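You operate a simulated robot arm through the tools that you are given. There is no shell and no other tool. Be economical: measure what you need, move in short steps, check, and stop when the job is done.

The job below is to be done with a simulated robot arm. You get a single attempt, and the scene is never put back.

Task
Put things in order on the long steel bench. At the end: the cream connector one (marked "1") stands where the white filter block (marked "25") stood; the magnet with the red grip stands on top of the white smoke detector; the black fuse carrier (marked "40 A") from the long steel bench stands where the cream connector one stood; the white filter block from the long steel bench is on the brown carton (marked "FUSES"); the orange padlock (marked "7") stands where the black fuse carrier stood; whatever was shut is shut again. Leave all else as you found it, and nothing knocked over.
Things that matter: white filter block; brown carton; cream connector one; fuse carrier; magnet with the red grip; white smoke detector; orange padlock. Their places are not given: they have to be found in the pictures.

Only the result counts: the job must be done as asked and must still hold three seconds after the hand-in. Knocking over, shifting, dropping, spilling or breaking anything else fails it.

Robot
A 7-joint arm with a two-finger parallel gripper, fixed in place. Base frame: the origin is at the foot of the arm, x ahead of it, y to its left, z up; the work surface is at about z = 0.8. Units: m, degrees, N and s.
With the tool pointing down near the work surface it reaches from about 0.3 to 0.7 m from the base axis. Its first joint turns from -66.0 to 66.0 degrees. Payload 1.57 kg.
The tool frame sits at the grasp point between the pads (the TCP): z along the fingers, y along the line on which they close. The tips reach 0.03 m beyond it. Largest opening 0.11 m; finger width 0.024, thickness 0.012; the body of the gripper, 0.048 by 0.112 m, starts 0.078 m behind the TCP.
Orientation is that of the tool frame in the base frame, as a unit quaternion [x, y, z, w]. With the fingers straight down and closing along the base's y, the tool's x points along the base's -x, its y along +y and its z along -z.

Tools
- The arm moves only by the tool step_arm. Its arguments are lists of equal length, an entry for each row: "xyz": the shift along the tool's x, y, z in m, a list of three; "rot": the turn, a rotation vector about the tool's x, y, z in degrees, a list of three; "hand": the closure, from 0 (fully open) to 1 (shut). In form: {"xyz": [[x, y, z], ...], "rot": [[ax, ay, az], ...], "hand": [hand, ...]}. A call has 1 to 8 rows; each row shifts and turns the commanded pose from where the row before left it, along the tool's axes as they then stand. Rows are played at 5 a second. More than 0.05 m and 8.6 degrees between two rows, or a gripper value outside its range, and nothing of the call is played. Where a pose cannot be reached the arm comes as near as it can. A force on the tool above 40 N (or 10 N above the force at the start of the call, whichever is more), or a blocked arm, ends the call early, and 0.2 s more pass. The fingers move at their own pace (about 0.108 m/s each) and stop on an object; they squeeze with about 23 N. The grip force told is the motor's: it shows also when the fingers shut on nothing. Time passes only in rows, and 0.2 s behind the last, so rows that do not move let the fingers close. It gives the time, the measured TCP pose, the force on the tool (base axes), the opening and the grip force at its end, in the units of the frame above (readings bear some noise).
- Cameras (640 x 400 px; columns grow to the right, rows downward): "scene" is fixed at [0.1645, -0.393, 1.4065]; the picture's right is [0.78, -0.63, 0.00], its down [-0.36, -0.44, -0.82] and it looks along [0.52, 0.64, -0.57] (base axes); focal length 314 px, centre (320, 200). "wrist" rides on the gripper at [-0.036, 0, -0.08] in the tool frame; the picture's right is [0.00, -1.00, 0.00], its down [0.97, 0.00, -0.24] and it looks along [0.24, 0.00, 0.97] (tool axes); focal length 218 px, centre (320, 200).
- snapshot(camera): a new picture of that camera. It takes no simulated time.
- measure_at(camera, pixels): there is no depth. For up to 12 entries [column, row, z] of the newest picture of that camera ("zoom" is the newest enlarged one), the place [x, y] in the base frame at which the ray of that pixel passes the height z, good to about 0.003 m. It takes no simulated time.
- enlarge(camera, box): a new picture of the part [left, top, right, bottom] of that camera's present view, enlarged. It takes no simulated time.
- sign_off(): hands the job in; it is judged then, once.

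Go step by step. Measure first, check grasps and placings, and put right what went wrong. The budget is 80 turns and 46 pictures, counting those below and the enlarged ones. Unless the task says otherwise, let go and move clear before handing in, and close with one line.

The tools are called after "Emit:" by a JSON object that holds its "op" and its "data". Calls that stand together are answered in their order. step_arm: Moves the arm, as the interface text tells. Its arguments: {"type":"object","properties":{"xyz":{"type":"array"},"rot":{"type":"array"},"hand":{"type":"array"}},"required":["xyz","rot","hand"]} The other tools are called the same way: snapshot (camera) takes a picture; measure_at (camera, pixels) gives the place at which the rays of pixels pass given heights; enlarge (camera, box) takes an enlarged picture of a part of a camera's view; sign_off () hands the job in.

At the start:

```text
t: 0.0
ee_pos: [0.346, 0.1036, 1.1888]
ee_rot: [-0.001, 1.0, 0.0, 0.0]
ft_force: [-0.7, -0.9, -0.3]
width: 0.1097
grasp_force: 0.1
```

scene: 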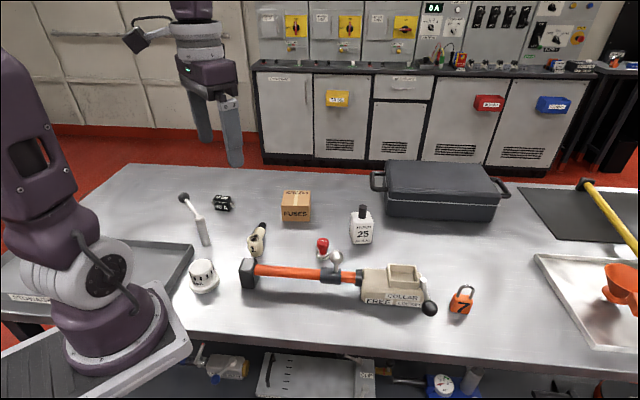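
wrist: 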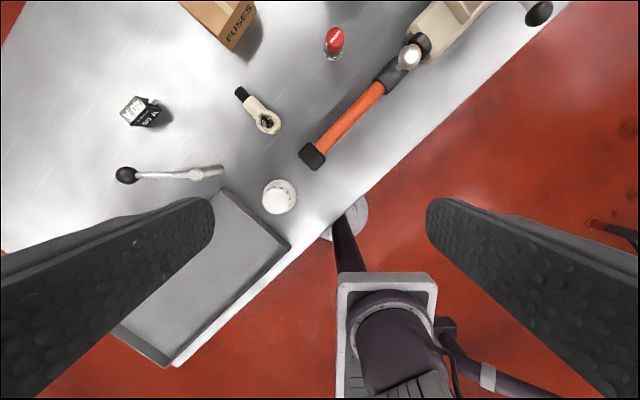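

The scene view shows the fuse carrier near (222,203), carton (296,206), filter block (361,226), connector (256,240), magnet (325,252), smoke detector (203,276) and padlock (462,301). I'll enlarge for details.

Emit:
{"op": "enlarge", "data": {"camera": "scene", "box": [170, 170, 410, 320]}}

Emit:
{"op": "enlarge", "data": {"camera": "scene", "box": [340, 180, 500, 330]}}

Emit:
{"op": "enlarge", "data": {"camera": "wrist", "box": [90, 0, 410, 220]}}

```text
2.67 times, centred on (290, 245) of scene
```

zoom: 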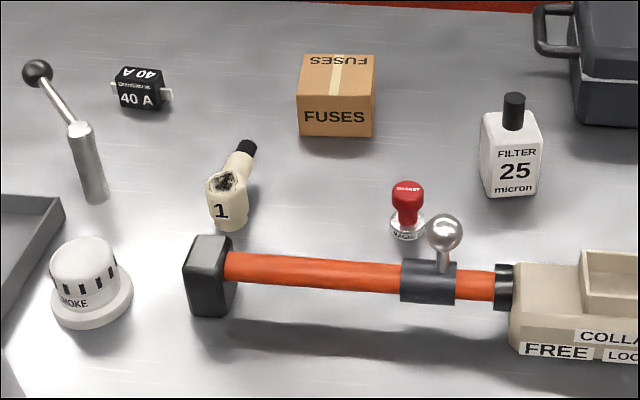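

```text
2.67 times, centred on (420, 255) of scene
```

zoom: 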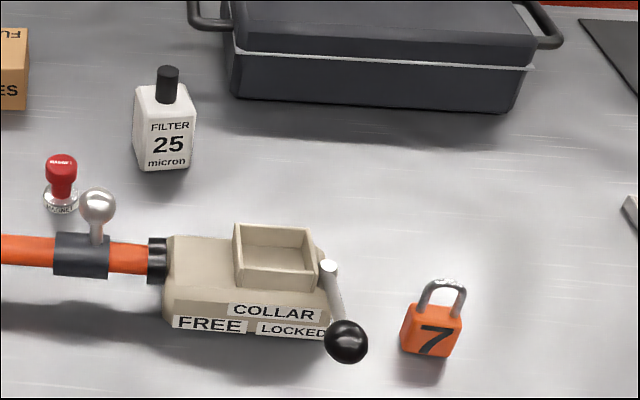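

```text
1.82 times, centred on (250, 110) of wrist
```

zoom: 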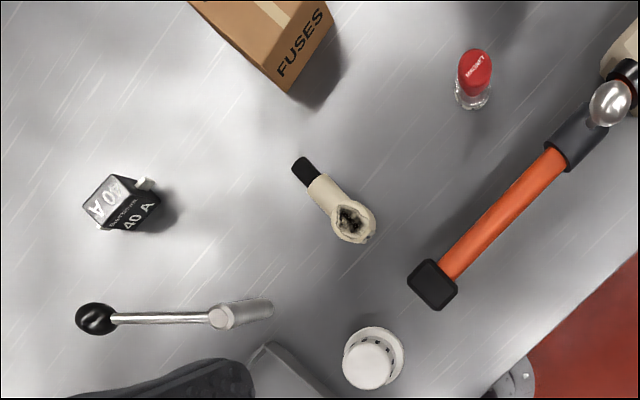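

Positions first: I'll measure the base and top points with both cameras to triangulate.

Emit:
{"op": "measure_at", "data": {"camera": "scene", "pixels": [[215, 210, 0.8], [231, 211, 0.8], [255.5, 255, 0.8], [262, 225, 0.82], [323, 266, 0.8], [325, 243, 0.85], [204, 288, 0.8], [203, 267, 0.84], [361, 243, 0.8], [296, 221, 0.8], [460, 314, 0.8], [363, 208, 0.88]]}}

Emit:
{"op": "measure_at", "data": {"camera": "wrist", "pixels": [[265, 122, 0.8], [265, 122, 0.83], [240, 93, 0.8], [240, 93, 0.83], [332, 53, 0.8], [336, 35, 0.85], [281, 196, 0.8], [278, 202, 0.84], [155, 115, 0.8], [138, 108, 0.83], [234, 49, 0.8], [254, 5, 0.8]]}}

```text
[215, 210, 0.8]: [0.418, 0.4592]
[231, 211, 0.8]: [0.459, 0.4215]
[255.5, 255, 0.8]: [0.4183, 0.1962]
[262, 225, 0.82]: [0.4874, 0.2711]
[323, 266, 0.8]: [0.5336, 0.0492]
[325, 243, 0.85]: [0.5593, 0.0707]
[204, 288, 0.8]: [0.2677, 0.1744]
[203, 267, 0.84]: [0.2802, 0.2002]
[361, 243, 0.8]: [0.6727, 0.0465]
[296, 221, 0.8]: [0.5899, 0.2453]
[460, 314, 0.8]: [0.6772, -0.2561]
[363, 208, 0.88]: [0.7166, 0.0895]
```

```text
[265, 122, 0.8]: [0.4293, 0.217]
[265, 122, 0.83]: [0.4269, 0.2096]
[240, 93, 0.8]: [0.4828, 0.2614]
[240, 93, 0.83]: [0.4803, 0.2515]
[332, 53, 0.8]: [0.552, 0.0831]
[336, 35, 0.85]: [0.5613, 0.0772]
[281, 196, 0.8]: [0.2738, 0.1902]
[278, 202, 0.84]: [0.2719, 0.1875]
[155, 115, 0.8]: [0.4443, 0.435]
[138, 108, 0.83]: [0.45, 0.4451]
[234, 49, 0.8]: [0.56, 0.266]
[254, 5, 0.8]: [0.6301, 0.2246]
```

Next I move the hand forward above the middle for a top view of filter, magnet, carton and padlock.

Emit:
{"op": "step_arm", "data": {"xyz": [[-0.045, 0, 0], [-0.045, 0, 0], [-0.045, 0, 0], [-0.045, -0.02, 0], [0, -0.04, 0], [0, -0.04, 0], [0, 0, 0]], "rot": [[0, 0, 0], [0, 0, 0], [0, 0, 0], [0, 0, 0], [0, 0, 0], [0, 0, 0], [0, 0, 0]], "hand": [0, 0, 0, 0, 0, 0, 0]}}

Emit:
{"op": "snapshot", "data": {"camera": "wrist"}}

```text
t: 1.6
ee_pos: [0.5259, 0.0034, 1.1884]
ee_rot: [0.0, 1.0, 0.0, 0.0]
ft_force: [0.4, 0.3, 0.3]
width: 0.1097
grasp_force: 0.1
```

```text
40 pictures are left
```

wrist: 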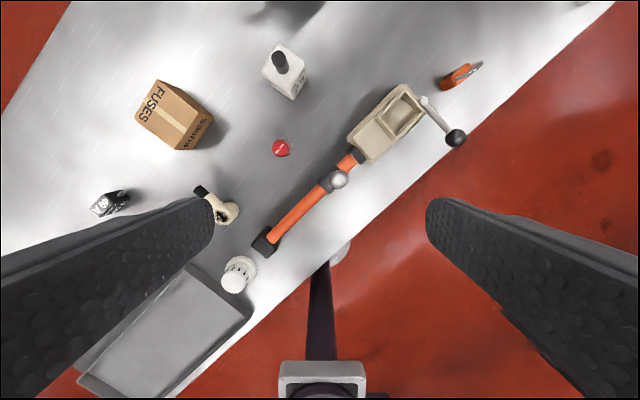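

Emit:
{"op": "enlarge", "data": {"camera": "wrist", "box": [120, 30, 360, 180]}}

Emit:
{"op": "enlarge", "data": {"camera": "wrist", "box": [330, 40, 500, 160]}}

Emit:
{"op": "measure_at", "data": {"camera": "wrist", "pixels": [[279, 61, 0.88], [281, 148, 0.85], [174, 112, 0.86], [135, 116, 0.86], [160, 81, 0.86], [213, 112, 0.86], [178, 150, 0.86], [262, 73, 0.86], [276, 46, 0.86], [308, 67, 0.86], [292, 98, 0.8], [460, 76, 0.83]]}}

```text
2.67 times, centred on (240, 105) of wrist
```

zoom: 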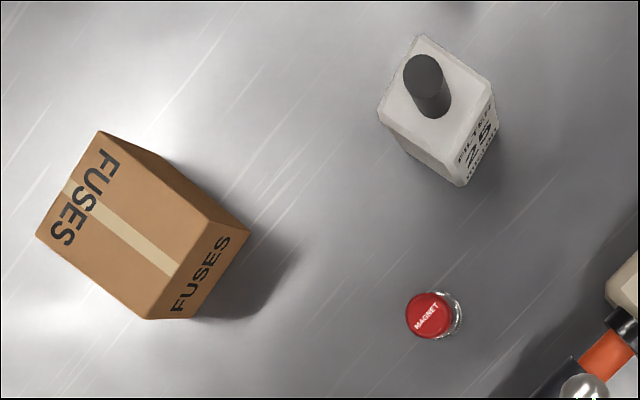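

```text
3.33 times, centred on (415, 100) of wrist
```

zoom: 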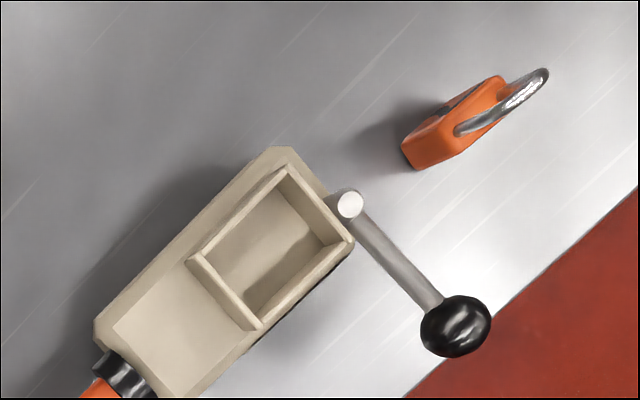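

```text
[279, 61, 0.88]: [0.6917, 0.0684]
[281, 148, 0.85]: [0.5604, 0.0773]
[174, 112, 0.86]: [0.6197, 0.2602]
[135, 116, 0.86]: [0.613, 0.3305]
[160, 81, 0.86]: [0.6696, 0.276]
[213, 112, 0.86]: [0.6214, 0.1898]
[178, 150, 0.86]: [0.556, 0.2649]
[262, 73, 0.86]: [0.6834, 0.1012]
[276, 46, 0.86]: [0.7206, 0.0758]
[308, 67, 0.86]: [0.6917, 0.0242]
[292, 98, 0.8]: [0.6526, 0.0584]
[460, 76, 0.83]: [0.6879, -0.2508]
```

Carton top corners, filter cap and body, padlock and magnet need finer measuring from these wrist pixels; I'll use estimated heights (carton top ≈0.85, filter cap ≈0.915).

Emit:
{"op": "measure_at", "data": {"camera": "wrist", "pixels": [[133.9, 118, 0.848], [157.5, 79.5, 0.848], [198.7, 112.5, 0.848], [175.5, 150, 0.848], [213.7, 117, 0.8], [191, 149, 0.8], [278.6, 57, 0.915], [278.2, 43.1, 0.87], [261.7, 71.2, 0.87], [305.6, 65, 0.87], [292, 99, 0.8], [306, 76, 0.8]]}}

Emit:
{"op": "measure_at", "data": {"camera": "scene", "pixels": [[362.4, 205.6, 0.915], [255, 238.6, 0.83], [255, 238.6, 0.84], [262.6, 225, 0.84], [262.6, 225, 0.83], [325, 240, 0.85], [325, 240, 0.86], [444.9, 307.7, 0.8], [466, 313.5, 0.8], [466, 286, 0.85], [351.5, 243, 0.8], [371, 243.5, 0.8]]}}

Emit:
{"op": "measure_at", "data": {"camera": "zoom", "pixels": [[418, 170, 0.8], [402, 145, 0.8], [402, 140, 0.84], [510, 95, 0.84], [545, 72, 0.87], [498, 130, 0.8]]}}

```text
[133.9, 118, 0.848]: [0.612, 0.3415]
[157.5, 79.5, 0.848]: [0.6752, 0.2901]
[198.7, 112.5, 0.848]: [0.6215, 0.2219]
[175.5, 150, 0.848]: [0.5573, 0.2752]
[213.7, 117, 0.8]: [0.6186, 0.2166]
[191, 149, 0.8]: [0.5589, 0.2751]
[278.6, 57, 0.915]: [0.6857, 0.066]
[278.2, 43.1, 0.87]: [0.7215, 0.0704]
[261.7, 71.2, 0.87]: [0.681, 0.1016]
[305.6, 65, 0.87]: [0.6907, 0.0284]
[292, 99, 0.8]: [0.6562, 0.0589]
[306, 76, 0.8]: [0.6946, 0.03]
```

```text
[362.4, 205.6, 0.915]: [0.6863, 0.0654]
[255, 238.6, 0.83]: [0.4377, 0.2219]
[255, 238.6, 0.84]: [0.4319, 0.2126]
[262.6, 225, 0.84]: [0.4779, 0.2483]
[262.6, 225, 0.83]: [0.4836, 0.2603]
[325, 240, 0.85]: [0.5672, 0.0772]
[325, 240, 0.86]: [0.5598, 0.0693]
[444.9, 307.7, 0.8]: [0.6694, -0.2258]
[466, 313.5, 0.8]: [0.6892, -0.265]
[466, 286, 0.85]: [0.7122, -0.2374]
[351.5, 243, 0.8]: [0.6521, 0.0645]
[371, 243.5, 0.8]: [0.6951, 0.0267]
```

```text
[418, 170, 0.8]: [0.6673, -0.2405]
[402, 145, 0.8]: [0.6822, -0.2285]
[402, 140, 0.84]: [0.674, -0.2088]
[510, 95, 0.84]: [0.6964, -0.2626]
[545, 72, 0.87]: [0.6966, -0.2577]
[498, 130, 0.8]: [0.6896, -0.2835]
```

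Triangulation agrees well: the filter is at (0.686,0.065), carton top centre (0.616,0.282), magnet (0.561,0.074) and padlock ≈(0.69,-0.247). I start with the magnet by moving above it and checking.

Emit:
{"op": "step_arm", "data": {"xyz": [[-0.0175, 0.035, 0.03], [-0.0175, 0.035, 0.03], [0, 0, 0.045], [0, 0, 0.045], [0, 0, 0.045], [0, 0, 0.045], [0, 0, 0]], "rot": [[0, 0, 0], [0, 0, 0], [0, 0, 0], [0, 0, 0], [0, 0, 0], [0, 0, 0], [0, 0, 0]], "hand": [0, 0, 0.2, 0.2, 0.2, 0.2, 0.2]}}

Emit:
{"op": "snapshot", "data": {"camera": "wrist"}}

```text
t: 3.2
ee_pos: [0.5606, 0.0733, 0.9485]
ee_rot: [0.0, 1.0, 0.0, 0.0]
ft_force: [0.2, 0.6, -0.3]
width: 0.0881
grasp_force: 0.0
```

```text
37 pictures are left
```

wrist: 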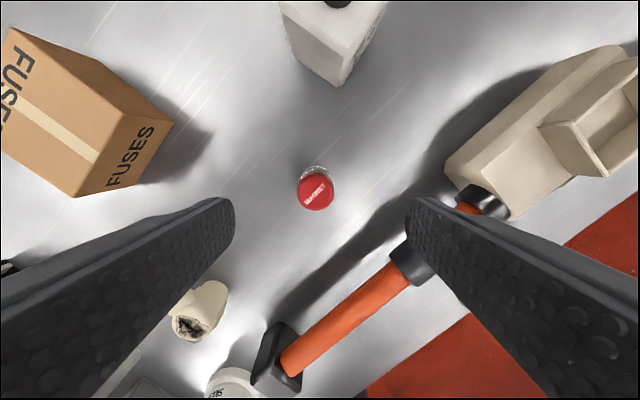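

Emit:
{"op": "measure_at", "data": {"camera": "wrist", "pixels": [[315, 192, 0.855], [318, 178, 0.805], [229, 375, 0.85], [75, 197, 0.8], [174, 123, 0.8], [335, 86, 0.8]]}}

Emit:
{"op": "enlarge", "data": {"camera": "scene", "box": [290, 210, 370, 280]}}

```text
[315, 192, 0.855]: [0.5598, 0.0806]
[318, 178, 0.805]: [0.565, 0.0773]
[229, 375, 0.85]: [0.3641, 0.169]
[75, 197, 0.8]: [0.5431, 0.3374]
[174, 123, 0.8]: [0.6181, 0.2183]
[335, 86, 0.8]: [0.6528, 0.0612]
```

```text
5.71 times, centred on (330, 245) of scene
```

zoom: 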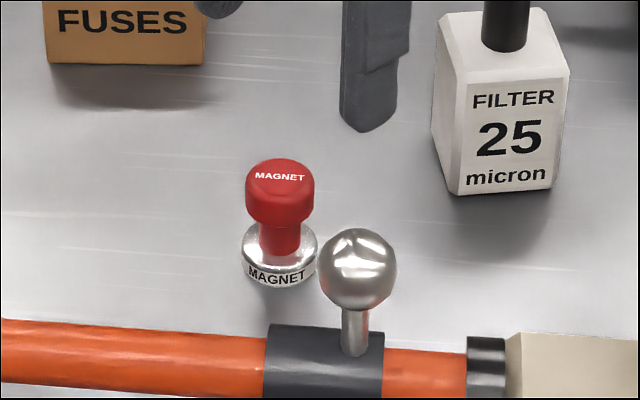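

The magnet sits about 4 mm toward +y from me. I descend so the pads close on the red knob, with tips above the chrome base.

Emit:
{"op": "step_arm", "data": {"xyz": [[-0.001, 0.004, 0.04], [0, 0, 0.04], [0, 0, 0.02], [0, 0, 0], [0, 0, 0], [0, 0, 0], [0, 0, 0]], "rot": [[0, 0, 0], [0, 0, 0], [0, 0, 0], [0, 0, 0], [0, 0, 0], [0, 0, 0], [0, 0, 0]], "hand": [0.2, 0.2, 0.2, 0.2, 1, 1, 1]}}

Emit:
{"op": "step_arm", "data": {"xyz": [[0, 0, -0.02], [0, 0, -0.04], [0, 0, -0.04], [0, 0, 0]], "rot": [[0, 0, 0], [0, 0, 0], [0, 0, 0], [0, 0, 0]], "hand": [1, 1, 1, 1]}}

Emit:
{"op": "enlarge", "data": {"camera": "scene", "box": [250, 170, 410, 270]}}

```text
t: 4.8
ee_pos: [0.5626, 0.0788, 0.8511]
ee_rot: [0.0, 1.0, 0.0, 0.0]
ft_force: [-0.3, -0.4, 0.7]
width: 0.0302
grasp_force: 23.2
```

```text
t: 5.8
ee_pos: [0.5626, 0.0776, 0.9492]
ee_rot: [0.0, 1.0, 0.0, 0.0]
ft_force: [-0.2, 0.0, -0.8]
width: 0.0303
grasp_force: 22.8
```

```text
4.00 times, centred on (330, 220) of scene
```

zoom: 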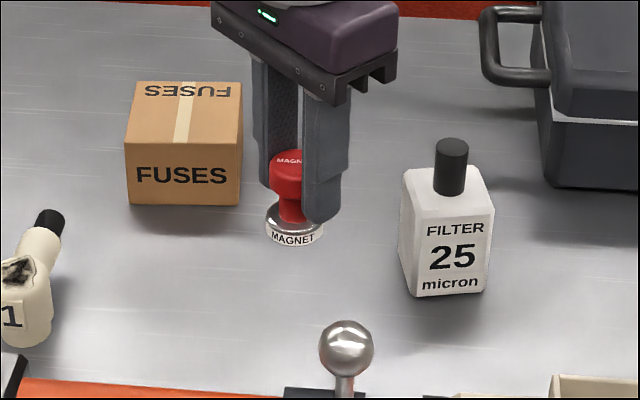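

The magnet is held (width 0.030), its base 0.050 below the TCP. Now I measure the smoke detector in the scene view.

Emit:
{"op": "enlarge", "data": {"camera": "scene", "box": [170, 240, 250, 300]}}

```text
6.67 times, centred on (210, 270) of scene
```

zoom: 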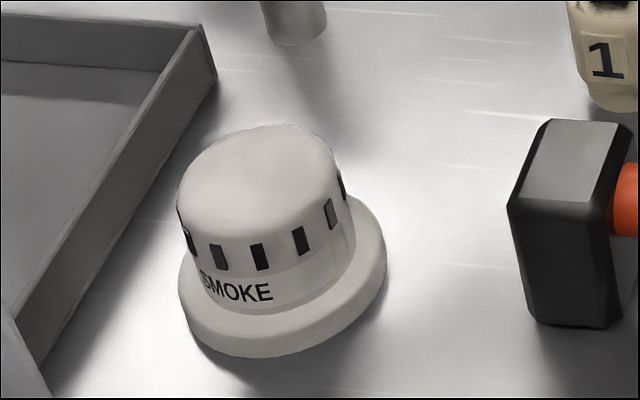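

Emit:
{"op": "measure_at", "data": {"camera": "zoom", "pixels": [[257, 180, 0.83], [257, 180, 0.84], [257, 180, 0.85], [177, 200, 0.84], [337, 160, 0.84], [180, 290, 0.8], [387, 250, 0.8], [260, 357, 0.8]]}}

Emit:
{"op": "step_arm", "data": {"xyz": [[0.03, 0, -0.03], [0.045, 0.01, 0], [0.045, 0.01, 0], [0.045, 0.01, 0], [0.04, 0.01, 0], [0, 0, 0]], "rot": [[0, 0, 0], [0, 0, 0], [0, 0, 0], [0, 0, 0], [0, 0, 0], [0, 0, 0]], "hand": [1, 1, 1, 1, 1, 1]}}

Emit:
{"op": "snapshot", "data": {"camera": "wrist"}}

```text
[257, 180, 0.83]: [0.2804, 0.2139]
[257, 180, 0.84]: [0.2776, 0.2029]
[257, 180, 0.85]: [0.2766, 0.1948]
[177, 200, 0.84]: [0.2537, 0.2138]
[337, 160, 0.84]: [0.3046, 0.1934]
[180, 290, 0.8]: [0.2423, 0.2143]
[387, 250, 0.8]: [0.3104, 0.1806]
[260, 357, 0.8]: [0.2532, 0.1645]
```

```text
t: 7.2
ee_pos: [0.3595, 0.1163, 0.9787]
ee_rot: [0.001, 1.0, 0.0, 0.0]
ft_force: [-0.4, 0.6, -1.1]
width: 0.0303
grasp_force: 23.0
```

```text
33 pictures are left
```

wrist: 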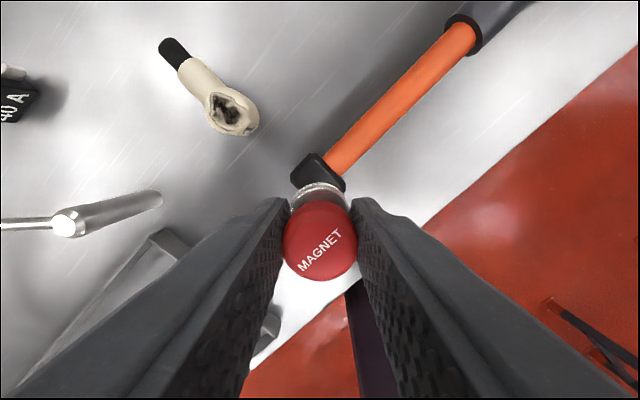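

Detector centre ≈(0.275,0.191), top ≈0.85. I move above it and check with the scene camera before lowering.

Emit:
{"op": "step_arm", "data": {"xyz": [[0.028, 0.025, 0], [0.028, 0.025, 0], [0.0285, 0.0247, 0], [0, 0, 0.03], [0, 0, 0]], "rot": [[0, 0, 0], [0, 0, 0], [0, 0, 0], [0, 0, 0], [0, 0, 0]], "hand": [1, 1, 1, 1, 1]}}

Emit:
{"op": "enlarge", "data": {"camera": "scene", "box": [150, 200, 270, 300]}}

```text
t: 8.4
ee_pos: [0.2732, 0.1921, 0.948]
ee_rot: [-0.001, 1.0, 0.0, -0.001]
ft_force: [-0.3, 1.0, 0.3]
width: 0.0301
grasp_force: 22.8
```

```text
4.00 times, centred on (210, 250) of scene
```

zoom: 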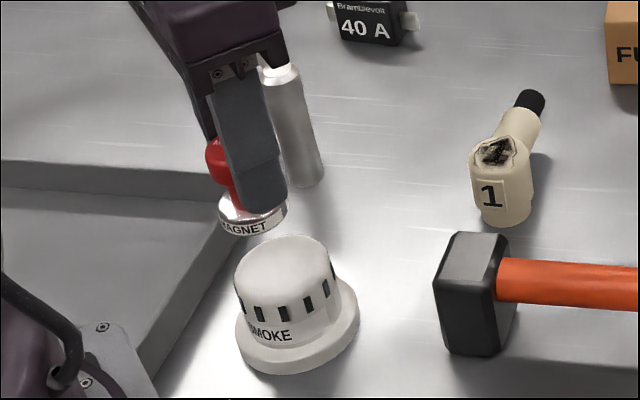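

Emit:
{"op": "measure_at", "data": {"camera": "zoom", "pixels": [[252, 217, 0.905], [252, 217, 0.91], [285, 268, 0.85], [285, 268, 0.845], [285, 268, 0.855]]}}

Emit:
{"op": "step_arm", "data": {"xyz": [[0, 0, 0.025], [0, 0, 0.01], [0, 0, 0]], "rot": [[0, 0, 0], [0, 0, 0], [0, 0, 0]], "hand": [1, 1, 1]}}

Emit:
{"op": "enlarge", "data": {"camera": "scene", "box": [165, 220, 255, 300]}}

```text
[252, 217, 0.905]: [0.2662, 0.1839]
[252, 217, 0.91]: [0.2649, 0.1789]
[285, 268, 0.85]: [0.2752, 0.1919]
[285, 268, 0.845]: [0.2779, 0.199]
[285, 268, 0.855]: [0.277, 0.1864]
```

```text
t: 9.2
ee_pos: [0.2737, 0.1923, 0.9137]
ee_rot: [0.0, 1.0, -0.001, 0.0]
ft_force: [-0.4, 0.2, -1.1]
width: 0.0302
grasp_force: 22.8
```

```text
5.00 times, centred on (210, 260) of scene
```

zoom: 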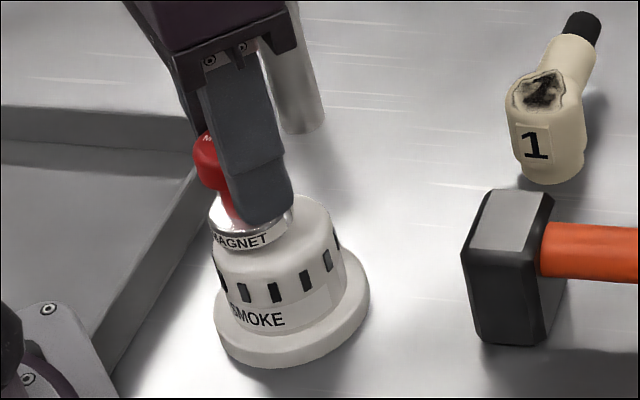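

Emit:
{"op": "measure_at", "data": {"camera": "zoom", "pixels": [[250, 233, 0.864], [250, 226, 0.87], [271, 236, 0.85], [271, 236, 0.853], [209, 245, 0.85], [334, 225, 0.85]]}}

```text
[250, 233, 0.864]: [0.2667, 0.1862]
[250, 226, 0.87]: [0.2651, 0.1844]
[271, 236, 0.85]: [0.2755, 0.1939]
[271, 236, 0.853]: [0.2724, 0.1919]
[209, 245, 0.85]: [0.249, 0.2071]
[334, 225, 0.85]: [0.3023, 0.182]
```

The magnet appears ~7 mm short of the detector's centre in the scene view; I shift by (+0.006,+0.005) and lower until contact.

Emit:
{"op": "step_arm", "data": {"xyz": [[-0.006, 0.005, 0], [0, 0, 0.005], [0, 0, 0.003], [0, 0, 0]], "rot": [[0, 0, 0], [0, 0, 0], [0, 0, 0], [0, 0, 0]], "hand": [1, 1, 1, 1]}}

Emit:
{"op": "enlarge", "data": {"camera": "scene", "box": [165, 220, 255, 300]}}

```text
t: 10.2
ee_pos: [0.2785, 0.1972, 0.9055]
ee_rot: [-0.001, 1.0, 0.0, -0.001]
ft_force: [-1.0, -0.1, 9.2]
width: 0.0303
grasp_force: 23.1
```

```text
5.00 times, centred on (210, 260) of scene
```

zoom: 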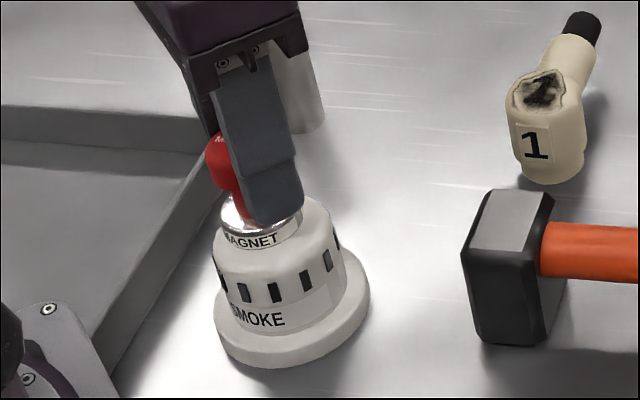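

Contact at 9 N with the magnet well within the top. Release and lift straight up.

Emit:
{"op": "step_arm", "data": {"xyz": [[0, 0, -0.001], [0, 0, 0], [0, 0, 0], [0, 0, -0.03], [0, 0, -0.045], [0, 0, -0.045], [0, 0, 0]], "rot": [[0, 0, 0], [0, 0, 0], [0, 0, 0], [0, 0, 0], [0, 0, 0], [0, 0, 0], [0, 0, 0]], "hand": [0.5, 0.5, 0.5, 0.5, 0.5, 0.5, 0.5]}}

Emit:
{"op": "enlarge", "data": {"camera": "scene", "box": [165, 180, 305, 300]}}

Emit:
{"op": "snapshot", "data": {"camera": "wrist"}}

```text
t: 11.8
ee_pos: [0.2781, 0.1994, 1.0284]
ee_rot: [0.0, 1.0, 0.0, 0.0]
ft_force: [0.3, 1.0, -0.3]
width: 0.055
grasp_force: 0.1
```

```text
3.33 times, centred on (235, 240) of scene
```

zoom: 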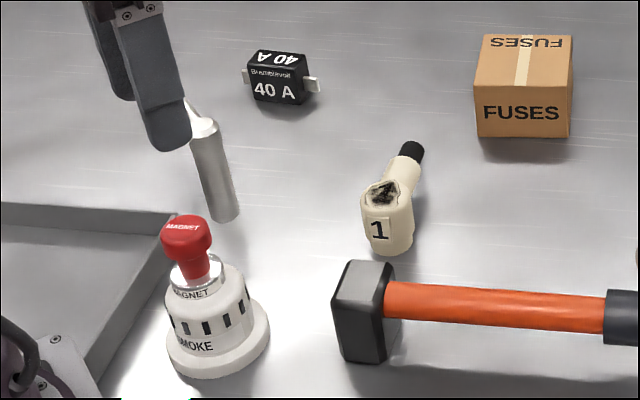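

```text
28 pictures are left
```

wrist: 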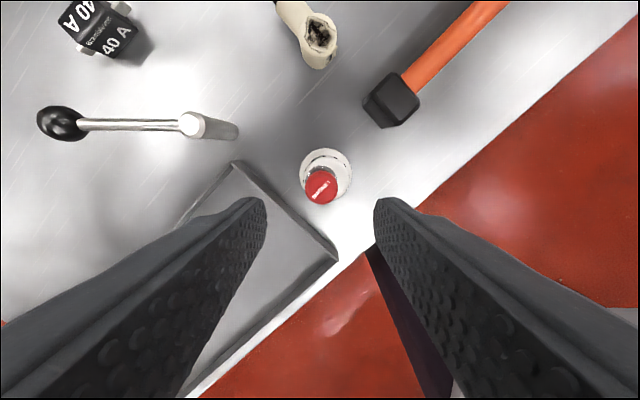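

The magnet stands on the detector. Next the filter: travel high to above it, then turn 39° so the fingers close along the bench's depth axis (0.625,0.78).

Emit:
{"op": "step_arm", "data": {"xyz": [[-0.047, -0.0155, 0], [-0.047, -0.0155, 0], [-0.047, -0.0155, 0], [-0.047, -0.0155, 0], [-0.047, -0.0155, 0], [-0.047, -0.0155, 0], [-0.047, -0.0155, 0], [-0.047, -0.0155, 0]], "rot": [[0, 0, 0], [0, 0, 0], [0, 0, 0], [0, 0, 0], [0, 0, 0], [0, 0, 0], [0, 0, 0], [0, 0, 0]], "hand": [0, 0, 0, 0, 0, 0, 0, 0]}}

Emit:
{"op": "step_arm", "data": {"xyz": [[-0.032, -0.0102, 0], [0, 0, 0], [0, 0, 0], [0, 0, 0], [0, 0, 0], [0, 0, 0], [0, 0, 0]], "rot": [[0, 0, 0], [0, 0, 7.8], [0, 0, 7.8], [0, 0, 7.8], [0, 0, 7.8], [0, 0, 7.8], [0, 0, 0]], "hand": [0, 0, 0, 0, 0, 0, 0]}}

Emit:
{"op": "snapshot", "data": {"camera": "wrist"}}

```text
t: 13.6
ee_pos: [0.6534, 0.0711, 1.0272]
ee_rot: [0.0, 1.0, 0.0, 0.0]
ft_force: [-0.2, 0.0, 0.0]
width: 0.1098
grasp_force: 0.0
```

```text
t: 15.2
ee_pos: [0.6755, 0.0667, 1.0278]
ee_rot: [0.334, 0.942, 0.0, 0.0]
ft_force: [-0.1, 0.0, 0.6]
width: 0.1098
grasp_force: 0.0
out of reach, approached as far as the arm can: row 1
```

```text
27 pictures are left
```

wrist: 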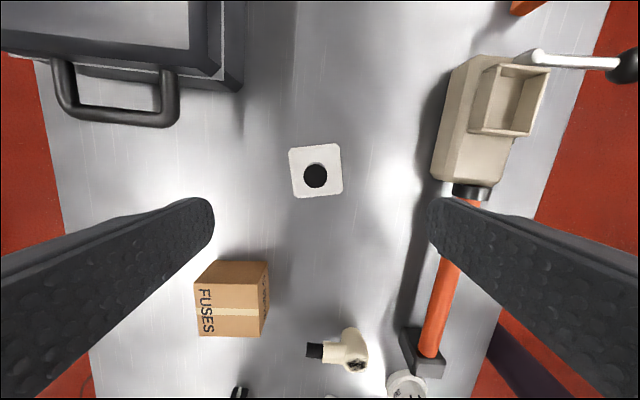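

Emit:
{"op": "measure_at", "data": {"camera": "wrist", "pixels": [[316, 170, 0.875], [316, 175, 0.915], [292, 149, 0.875], [340, 145, 0.875], [343, 193, 0.875], [295, 197, 0.875], [347, 345, 0.84], [315, 351, 0.84], [360, 366, 0.83]]}}

Emit:
{"op": "step_arm", "data": {"xyz": [[0, 0, 0.04], [0, 0, 0.04], [0, 0, 0]], "rot": [[0, 0, 0], [0, 0, 0], [0, 0, 0]], "hand": [0, 0, 0]}}

```text
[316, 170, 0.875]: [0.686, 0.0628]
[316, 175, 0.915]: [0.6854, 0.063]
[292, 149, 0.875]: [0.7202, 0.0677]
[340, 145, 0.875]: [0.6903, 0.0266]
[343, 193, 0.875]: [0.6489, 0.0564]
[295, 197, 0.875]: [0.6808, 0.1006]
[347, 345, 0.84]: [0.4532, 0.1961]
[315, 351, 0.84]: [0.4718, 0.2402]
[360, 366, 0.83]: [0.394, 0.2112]
```

```text
t: 16.0
ee_pos: [0.6752, 0.0652, 0.9466]
ee_rot: [0.334, 0.942, 0.0, 0.0]
ft_force: [-0.1, 0.1, -0.5]
width: 0.1101
grasp_force: 0.1
```

Filter centre is confirmed at (0.686,0.064), turned ~3°. I correct and descend around its body.

Emit:
{"op": "step_arm", "data": {"xyz": [[0, 0, 0.03], [-0.0084, 0.0055, 0], [0, 0, 0]], "rot": [[0, 0, -3], [0, 0, 0], [0, 0, 0]], "hand": [0, 0, 0]}}

```text
t: 16.8
ee_pos: [0.6861, 0.0653, 0.9162]
ee_rot: [0.309, 0.951, 0.0, -0.001]
ft_force: [0.0, -1.1, 0.7]
width: 0.11
grasp_force: 0.1
```

Emit:
{"op": "step_arm", "data": {"xyz": [[0, 0, 0.035], [0, 0, 0.027], [0, 0, 0], [0, 0, 0], [0, 0, 0], [0, 0, 0]], "rot": [[0, 0, 0], [0, 0, 0], [0, 0, 0], [0, 0, 0], [0, 0, 0], [0, 0, 0]], "hand": [0, 0, 0, 1, 1, 1]}}

Emit:
{"op": "step_arm", "data": {"xyz": [[0, 0, -0.02], [0, 0, -0.03], [0, 0, -0.03], [0, 0, 0]], "rot": [[0, 0, 0], [0, 0, 0], [0, 0, 0], [0, 0, 0]], "hand": [1, 1, 1, 1]}}

Emit:
{"op": "enlarge", "data": {"camera": "scene", "box": [260, 140, 420, 260]}}

```text
t: 18.2
ee_pos: [0.6852, 0.0654, 0.8531]
ee_rot: [0.309, 0.951, 0.001, -0.001]
ft_force: [-0.3, -0.3, -0.1]
width: 0.0536
grasp_force: 23.0
```

```text
t: 19.2
ee_pos: [0.6858, 0.0668, 0.9355]
ee_rot: [0.309, 0.951, 0.0, 0.0]
ft_force: [0.6, -0.1, -0.6]
width: 0.0538
grasp_force: 23.1
```

```text
3.33 times, centred on (340, 200) of scene
```

zoom: 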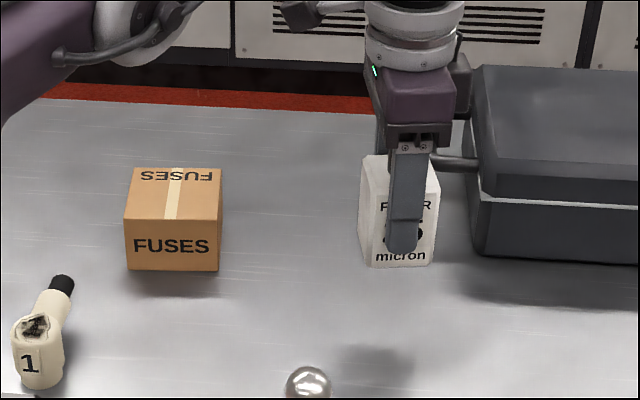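

Filter held; its slot is (0.6855,0.065). Moving it over the carton centre (0.6165,0.282).

Emit:
{"op": "step_arm", "data": {"xyz": [[0.0364, 0.0267, -0.01], [0.0364, 0.0267, 0], [0.0364, 0.0267, 0], [0.0364, 0.0267, 0], [0.0364, 0.0266, 0], [0, 0, 0]], "rot": [[0, 0, 0], [0, 0, 3], [0, 0, 0], [0, 0, 0], [0, 0, 0], [0, 0, 0]], "hand": [1, 1, 1, 1, 1, 1]}}

Emit:
{"op": "enlarge", "data": {"camera": "scene", "box": [240, 140, 360, 230]}}

```text
t: 20.6
ee_pos: [0.623, 0.2811, 0.9463]
ee_rot: [0.335, 0.942, 0.0, 0.0]
ft_force: [-0.5, 0.2, -1.2]
width: 0.0538
grasp_force: 22.8
```

```text
4.44 times, centred on (300, 185) of scene
```

zoom: 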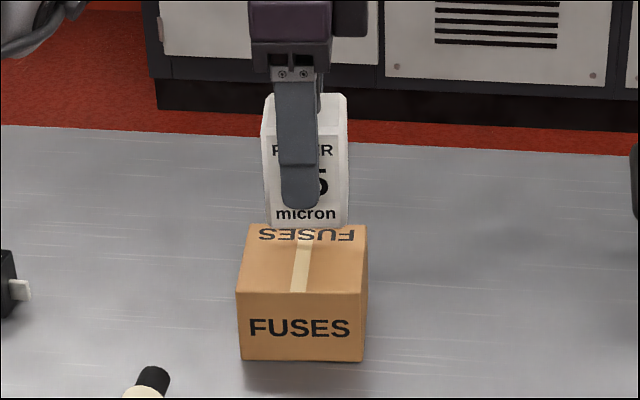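

Emit:
{"op": "measure_at", "data": {"camera": "zoom", "pixels": [[302, 258, 0.86], [238, 292, 0.86], [366, 292, 0.86], [303, 360, 0.8], [308, 228, 0.893], [238, 292, 0.85], [366, 292, 0.85], [242, 360, 0.8], [364, 360, 0.8]]}}

```text
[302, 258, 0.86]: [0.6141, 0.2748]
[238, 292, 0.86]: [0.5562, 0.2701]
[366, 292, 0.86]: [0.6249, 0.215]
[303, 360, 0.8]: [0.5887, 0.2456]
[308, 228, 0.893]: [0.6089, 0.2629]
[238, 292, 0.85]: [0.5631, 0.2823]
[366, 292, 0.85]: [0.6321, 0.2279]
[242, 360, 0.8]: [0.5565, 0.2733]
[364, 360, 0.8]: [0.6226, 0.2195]
```

Carton top is actually 0.86, centre (0.6145,0.2745). Shift by (-0.0085,-0.0066) and lower to contact.

Emit:
{"op": "step_arm", "data": {"xyz": [[0.0024, -0.0105, 0], [0, 0, 0.02], [0, 0, 0.01], [0, 0, 0.004], [0, 0, 0]], "rot": [[0, 0, 0], [0, 0, 0], [0, 0, 0], [0, 0, 0], [0, 0, 0]], "hand": [1, 1, 1, 1, 1]}}

Emit:
{"op": "enlarge", "data": {"camera": "scene", "box": [240, 140, 360, 230]}}

```text
t: 21.8
ee_pos: [0.6159, 0.2776, 0.913]
ee_rot: [0.334, 0.943, 0.001, 0.001]
ft_force: [-2.8, -2.0, 19.3]
width: 0.0535
grasp_force: 23.0
out of reach, approached as far as the arm can: row 1
```

```text
4.44 times, centred on (300, 185) of scene
```

zoom: 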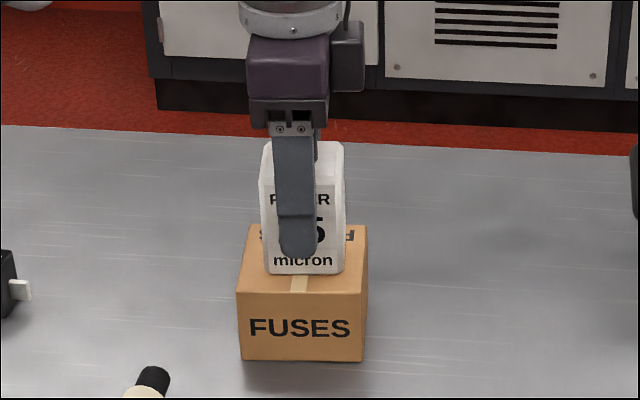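

The filter rests on the carton, centred. Release and rise.

Emit:
{"op": "step_arm", "data": {"xyz": [[0, 0, -0.002], [0, 0, 0], [0, 0, 0], [0, 0, -0.03], [0, 0, -0.045], [0, 0, -0.045], [0, 0, 0]], "rot": [[0, 0, 0], [0, 0, 0], [0, 0, 0], [0, 0, 0], [0, 0, 0], [0, 0, 0], [0, 0, 0]], "hand": [0, 0, 0, 0, 0, 0, 0]}}

Emit:
{"op": "snapshot", "data": {"camera": "wrist"}}

```text
t: 23.4
ee_pos: [0.6061, 0.2765, 1.0245]
ee_rot: [0.326, 0.945, -0.001, 0.0]
ft_force: [0.5, 0.2, 0.3]
width: 0.1102
grasp_force: 0.1
out of reach, approached as far as the arm can: row 6
```

```text
23 pictures are left
```

wrist: 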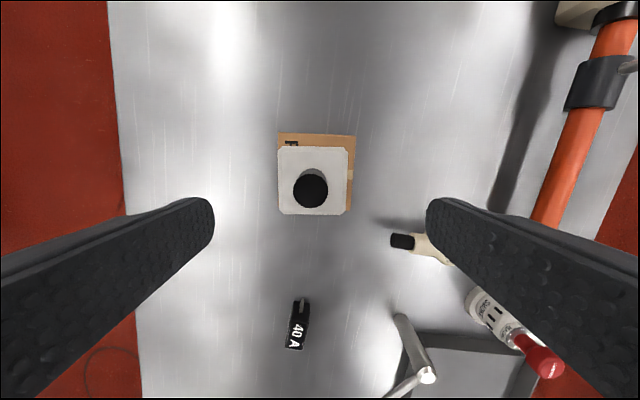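

Filter is on the carton. Now I move above the connector for a close look.

Emit:
{"op": "step_arm", "data": {"xyz": [[0.0243, -0.0403, 0], [0.0243, -0.0403, 0], [0.0243, -0.0403, 0], [0.0243, -0.0403, 0], [0, 0, 0.02], [0, 0, 0]], "rot": [[0, 0, 0], [0, 0, 0], [0, 0, 0], [0, 0, 0], [0, 0, 0], [0, 0, 0]], "hand": [0, 0, 0, 0, 0, 0]}}

Emit:
{"op": "snapshot", "data": {"camera": "wrist"}}

Emit:
{"op": "enlarge", "data": {"camera": "scene", "box": [220, 205, 300, 265]}}

```text
t: 24.8
ee_pos: [0.4293, 0.2109, 1.0036]
ee_rot: [0.334, 0.943, 0.0, 0.0]
ft_force: [0.3, -1.1, -0.6]
width: 0.1099
grasp_force: 0.1
```

```text
22 pictures are left
```

wrist: 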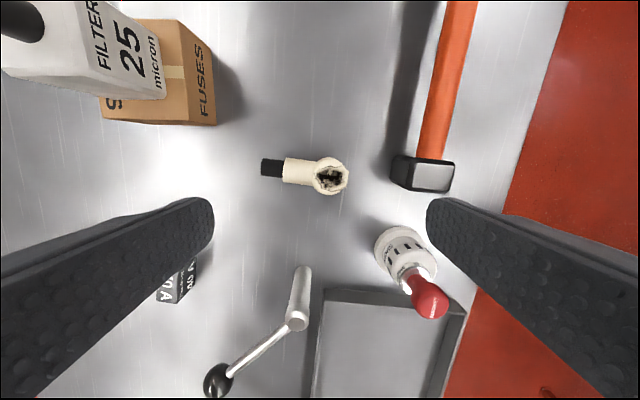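

```text
6.67 times, centred on (260, 235) of scene
```

zoom: 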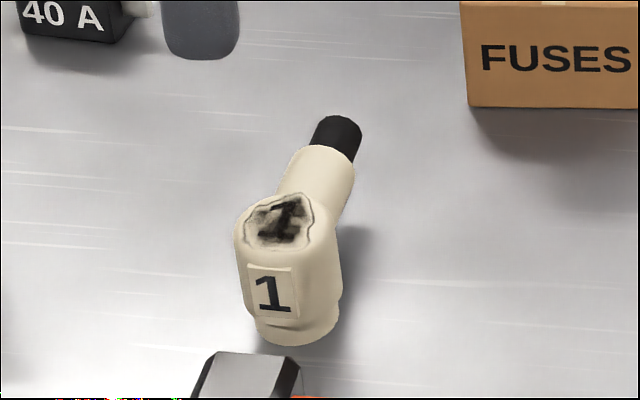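

Emit:
{"op": "measure_at", "data": {"camera": "wrist", "pixels": [[331, 178, 0.84], [331, 178, 0.85], [331, 178, 0.86], [272, 168, 0.83], [272, 168, 0.84], [284, 170, 0.83], [331, 196, 0.82], [330, 158, 0.82], [170, 275, 0.83], [300, 186, 0.83], [300, 157, 0.83]]}}

Emit:
{"op": "measure_at", "data": {"camera": "zoom", "pixels": [[278, 222, 0.84], [278, 222, 0.85], [278, 222, 0.86], [338, 132, 0.83], [338, 132, 0.84], [297, 346, 0.8], [256, 335, 0.8], [341, 318, 0.8], [330, 275, 0.83]]}}

```text
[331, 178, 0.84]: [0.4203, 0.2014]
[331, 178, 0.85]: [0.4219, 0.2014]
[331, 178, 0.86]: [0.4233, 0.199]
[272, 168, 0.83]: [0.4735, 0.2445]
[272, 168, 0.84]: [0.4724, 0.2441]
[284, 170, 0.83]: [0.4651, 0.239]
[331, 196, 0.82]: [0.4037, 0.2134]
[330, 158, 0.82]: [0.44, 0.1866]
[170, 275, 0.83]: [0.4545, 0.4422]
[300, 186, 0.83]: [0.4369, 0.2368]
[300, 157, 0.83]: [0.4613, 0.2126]
```

```text
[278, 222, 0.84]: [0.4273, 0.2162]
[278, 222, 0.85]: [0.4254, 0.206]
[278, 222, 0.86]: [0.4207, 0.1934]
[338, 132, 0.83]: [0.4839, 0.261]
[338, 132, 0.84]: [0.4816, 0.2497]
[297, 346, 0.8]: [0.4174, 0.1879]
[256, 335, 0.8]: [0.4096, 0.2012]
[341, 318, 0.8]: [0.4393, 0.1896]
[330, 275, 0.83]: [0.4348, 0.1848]
```

The connector's upright body is at (0.4235,0.2015), top ≈0.855, with its side arm pointing along ~40°. I turn the hand 80° so the fingers close across the arm direction, then look.

Emit:
{"op": "step_arm", "data": {"xyz": [[0, 0, 0], [0, 0, 0], [0, 0, 0], [0, 0, 0], [0, 0, 0], [0, 0, 0], [0, 0, 0], [0, 0, 0]], "rot": [[0, 0, -8], [0, 0, -8], [0, 0, -8], [0, 0, -8], [0, 0, -8], [0, 0, -8], [0, 0, -8], [0, 0, -8]], "hand": [0, 0, 0, 0, 0, 0, 0, 0]}}

Emit:
{"op": "step_arm", "data": {"xyz": [[0, 0, 0], [0, 0, 0], [0.0045, -0.0032, 0.03], [0, 0, 0.045], [0, 0, 0]], "rot": [[0, 0, -8], [0, 0, -8], [0, 0, 0], [0, 0, 0], [0, 0, 0]], "hand": [0, 0, 0.2, 0.2, 0.2]}}

Emit:
{"op": "snapshot", "data": {"camera": "wrist"}}

```text
t: 26.6
ee_pos: [0.4293, 0.2121, 1.0027]
ee_rot: [-0.218, 0.976, 0.0, 0.0]
ft_force: [-0.3, 0.2, -0.4]
width: 0.1098
grasp_force: 0.1
```

```text
t: 27.8
ee_pos: [0.4281, 0.2067, 0.928]
ee_rot: [-0.35, 0.937, 0.0, 0.0]
ft_force: [-0.3, -0.8, 0.0]
width: 0.0879
grasp_force: 0.1
```

```text
20 pictures are left
```

wrist: 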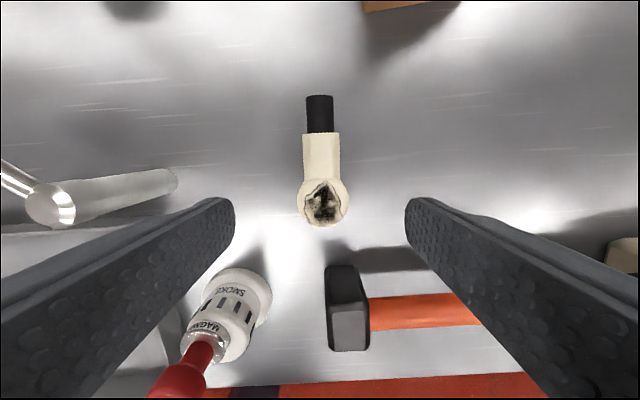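

Aligned, with the body at (325,203) centred between the fingers. Descend and grip.

Emit:
{"op": "step_arm", "data": {"xyz": [[0, 0, 0.045], [0, 0, 0.035], [0, 0, 0.012], [0, 0, 0], [0, 0, 0], [0, 0, 0], [0, 0, 0]], "rot": [[0, 0, 0], [0, 0, 0], [0, 0, 0], [0, 0, 0], [0, 0, 0], [0, 0, 0], [0, 0, 0]], "hand": [0.2, 0.2, 0.2, 0.2, 1, 1, 1]}}

Emit:
{"op": "step_arm", "data": {"xyz": [[0, 0, -0.02], [0, 0, -0.04], [0, 0, -0.04], [0, 0, 0]], "rot": [[0, 0, 0], [0, 0, 0], [0, 0, 0], [0, 0, 0]], "hand": [1, 1, 1, 1]}}

Emit:
{"op": "enlarge", "data": {"camera": "scene", "box": [190, 160, 330, 260]}}

```text
t: 29.4
ee_pos: [0.4283, 0.2053, 0.8361]
ee_rot: [-0.35, 0.937, 0.0, -0.001]
ft_force: [-0.8, 0.5, 0.6]
width: 0.0394
grasp_force: 23.1
```

```text
t: 30.4
ee_pos: [0.4296, 0.2048, 0.9369]
ee_rot: [-0.35, 0.937, 0.0, 0.0]
ft_force: [0.5, 0.7, -2.0]
width: 0.0391
grasp_force: 23.0
```

```text
4.00 times, centred on (260, 210) of scene
```

zoom: 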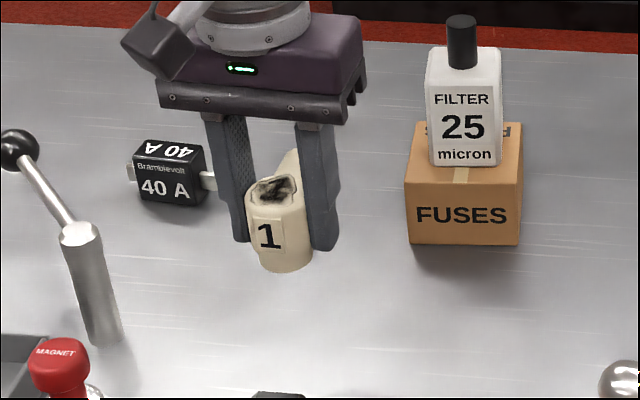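

Connector held upright. I carry it to the vacated filter place.

Emit:
{"op": "step_arm", "data": {"xyz": [[-0.0162, -0.0455, 0], [-0.0162, -0.0455, 0], [-0.0162, -0.0455, 0], [-0.0162, -0.0455, 0], [-0.0162, -0.0455, 0], [-0.0162, -0.0455, 0], [0, 0, 0]], "rot": [[0, 0, 0], [0, 0, 0], [0, 0, 0], [0, 0, 0], [0, 0, 0], [0, 0, 0], [0, 0, 0]], "hand": [1, 1, 1, 1, 1, 1, 1]}}

Emit:
{"op": "step_arm", "data": {"xyz": [[0, 0, 0.045], [0, 0, 0.035], [0, 0, 0.012], [0, 0, 0.008], [0, 0, 0]], "rot": [[0, 0, 0], [0, 0, 0], [0, 0, 0], [0, 0, 0], [0, 0, 0]], "hand": [1, 1, 1, 1, 1]}}

Emit:
{"op": "enlarge", "data": {"camera": "scene", "box": [300, 180, 440, 280]}}

```text
t: 32.0
ee_pos: [0.6843, 0.0644, 0.9349]
ee_rot: [-0.35, 0.937, 0.002, -0.001]
ft_force: [0.2, -0.1, -1.2]
width: 0.0394
grasp_force: 22.8
```

```text
t: 33.2
ee_pos: [0.6812, 0.0639, 0.8351]
ee_rot: [-0.35, 0.937, -0.001, 0.001]
ft_force: [4.2, 1.0, 15.2]
width: 0.0393
grasp_force: 23.1
```

```text
4.00 times, centred on (370, 230) of scene
```

zoom: 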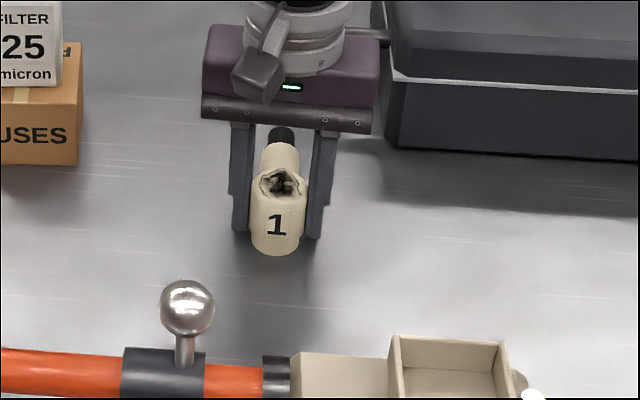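

The connector is on the bench (15 N contact). Release and lift.

Emit:
{"op": "step_arm", "data": {"xyz": [[0, 0, -0.001], [0, 0, 0], [0, 0, 0], [0, 0, -0.03], [0, 0, -0.045], [0, 0, -0.045], [0, 0, 0]], "rot": [[0, 0, 0], [0, 0, 0], [0, 0, 0], [0, 0, 0], [0, 0, 0], [0, 0, 0], [0, 0, 0]], "hand": [0.3, 0.3, 0.3, 0.3, 0.3, 0.3, 0.3]}}

Emit:
{"op": "enlarge", "data": {"camera": "scene", "box": [180, 170, 420, 320]}}

```text
t: 34.8
ee_pos: [0.681, 0.0635, 0.9594]
ee_rot: [-0.351, 0.937, 0.0, 0.0]
ft_force: [0.2, -0.2, 0.4]
width: 0.0769
grasp_force: 0.2
```

```text
2.67 times, centred on (300, 245) of scene
```

zoom: 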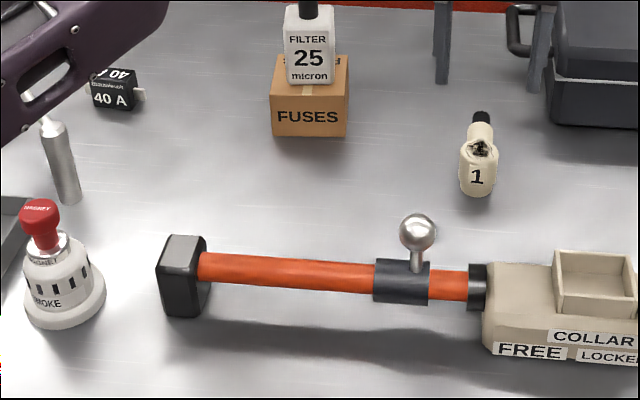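

Connector placed. Next the fuse carrier: retreat inward and up, then over to it.

Emit:
{"op": "step_arm", "data": {"xyz": [[0.01415, 0.0424, -0.015], [0.01415, 0.0424, -0.015], [0.01415, 0.0424, -0.015], [0.01415, 0.0424, -0.015], [0.01415, 0.0424, -0.015], [0.01415, 0.0424, -0.015], [0, 0, 0]], "rot": [[0, 0, 0], [0, 0, 0], [0, 0, 0], [0, 0, 0], [0, 0, 0], [0, 0, 0], [0, 0, 0]], "hand": [0, 0, 0, 0, 0, 0, 0]}}

Emit:
{"op": "step_arm", "data": {"xyz": [[-0.0262, 0.0302, 0], [-0.0262, 0.0302, 0], [-0.0262, 0.0302, 0], [-0.0262, 0.0302, 0], [-0.0262, 0.0302, 0], [0, 0, 0]], "rot": [[0, 0, 0], [0, 0, 0], [0, 0, 0], [0, 0, 0], [0, 0, 0], [0, 0, 0]], "hand": [0, 0, 0, 0, 0, 0]}}

Emit:
{"op": "step_arm", "data": {"xyz": [[0, 0, 0], [0, 0, 0], [0, 0, 0], [0, 0, 0], [0, 0, 0], [0, 0, 0], [0, 0, 0], [0, 0, 0]], "rot": [[0, 0, 8.5], [0, 0, 8.5], [0, 0, 8.5], [0, 0, 8.5], [0, 0, 8.5], [0, 0, 8.5], [0, 0, 8.5], [0, 0, 8.5]], "hand": [0, 0, 0, 0, 0, 0, 0, 0]}}

Emit:
{"op": "snapshot", "data": {"camera": "wrist"}}

```text
t: 36.4
ee_pos: [0.4486, 0.2008, 1.0471]
ee_rot: [-0.35, 0.937, 0.001, -0.001]
ft_force: [0.5, -0.4, 0.9]
width: 0.1101
grasp_force: 0.1
```

```text
t: 37.8
ee_pos: [0.4512, 0.3999, 1.0481]
ee_rot: [-0.351, 0.936, 0.0, -0.001]
ft_force: [0.0, 0.4, 0.5]
width: 0.1099
grasp_force: 0.0
```

```text
t: 39.6
ee_pos: [0.4503, 0.4005, 1.0476]
ee_rot: [0.234, 0.972, 0.0, 0.001]
ft_force: [0.6, -0.6, 0.5]
width: 0.1098
grasp_force: 0.0
```

```text
16 pictures are left
```

wrist: 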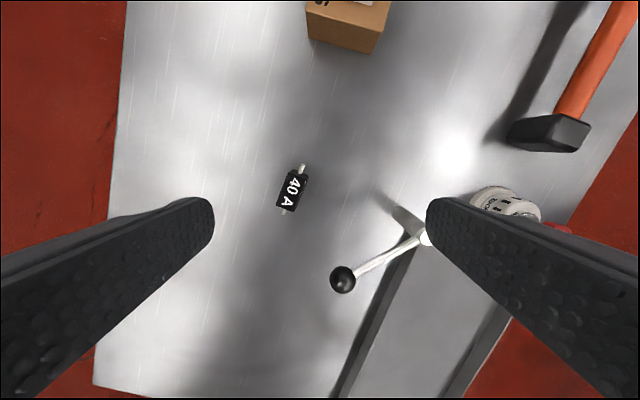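

Emit:
{"op": "enlarge", "data": {"camera": "wrist", "box": [250, 145, 346, 225]}}

Emit:
{"op": "enlarge", "data": {"camera": "scene", "box": [190, 180, 270, 230]}}

```text
5.00 times, centred on (298, 185) of wrist
```

zoom: 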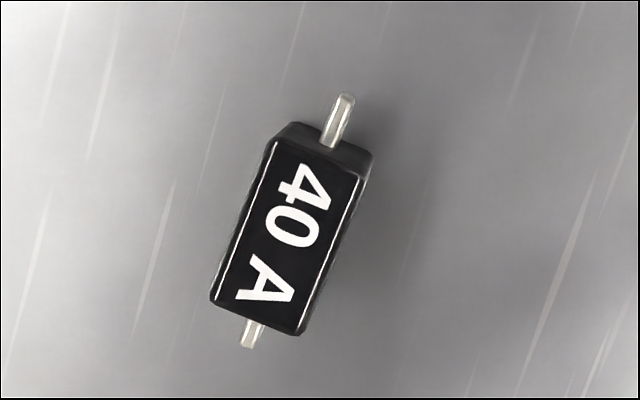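

```text
8.00 times, centred on (230, 205) of scene
```

zoom: 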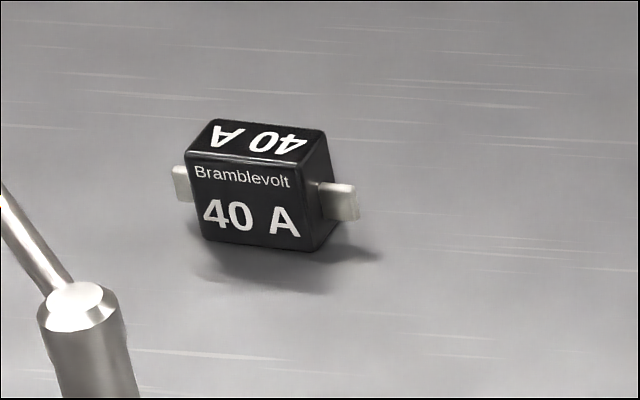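

Emit:
{"op": "measure_at", "data": {"camera": "wrist", "pixels": [[291.3, 192.6, 0.837], [288.4, 173, 0.837], [306.4, 181, 0.837], [294, 211.4, 0.837], [276.4, 205, 0.837]]}}

Emit:
{"op": "measure_at", "data": {"camera": "zoom", "pixels": [[258, 140, 0.837], [197, 240, 0.8], [312, 251, 0.8], [185, 152, 0.837], [308, 163, 0.837], [325, 128, 0.837], [213, 119, 0.837]]}}

```text
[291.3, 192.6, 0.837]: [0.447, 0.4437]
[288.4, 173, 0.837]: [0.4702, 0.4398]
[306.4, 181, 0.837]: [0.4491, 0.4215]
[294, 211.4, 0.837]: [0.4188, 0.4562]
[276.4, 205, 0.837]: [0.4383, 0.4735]
```

```text
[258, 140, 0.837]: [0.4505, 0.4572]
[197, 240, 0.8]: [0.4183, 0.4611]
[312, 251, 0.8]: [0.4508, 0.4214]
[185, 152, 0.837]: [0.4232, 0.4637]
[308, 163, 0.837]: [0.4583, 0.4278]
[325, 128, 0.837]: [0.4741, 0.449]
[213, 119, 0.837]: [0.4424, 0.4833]
```

The fuse carrier's centre is (0.446,0.447), top ≈0.84, with its long axis at -49°. I turn 22°, go above, then down and grip.

Emit:
{"op": "step_arm", "data": {"xyz": [[0, 0, 0], [0, 0, 0], [0, 0, 0], [0.0379, 0.0273, 0], [0, 0, 0.04], [0, 0, 0.04], [0, 0, 0.03], [0, 0, 0]], "rot": [[0, 0, 7.33], [0, 0, 7.33], [0, 0, 7.33], [0, 0, 0], [0, 0, 0], [0, 0, 0], [0, 0, 0], [0, 0, 0]], "hand": [0, 0, 0, 0, 0.2, 0.2, 0.2, 0.2]}}

Emit:
{"op": "snapshot", "data": {"camera": "wrist"}}

```text
t: 41.4
ee_pos: [0.4468, 0.4457, 0.9366]
ee_rot: [0.415, 0.91, 0.0, 0.0]
ft_force: [0.2, 0.2, -0.1]
width: 0.0878
grasp_force: 0.0
```

```text
13 pictures are left
```

wrist: 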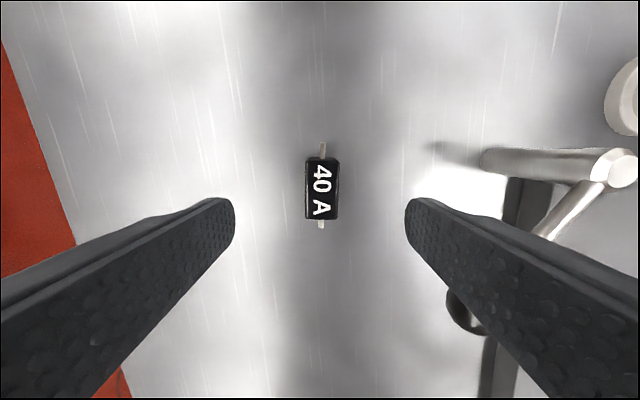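

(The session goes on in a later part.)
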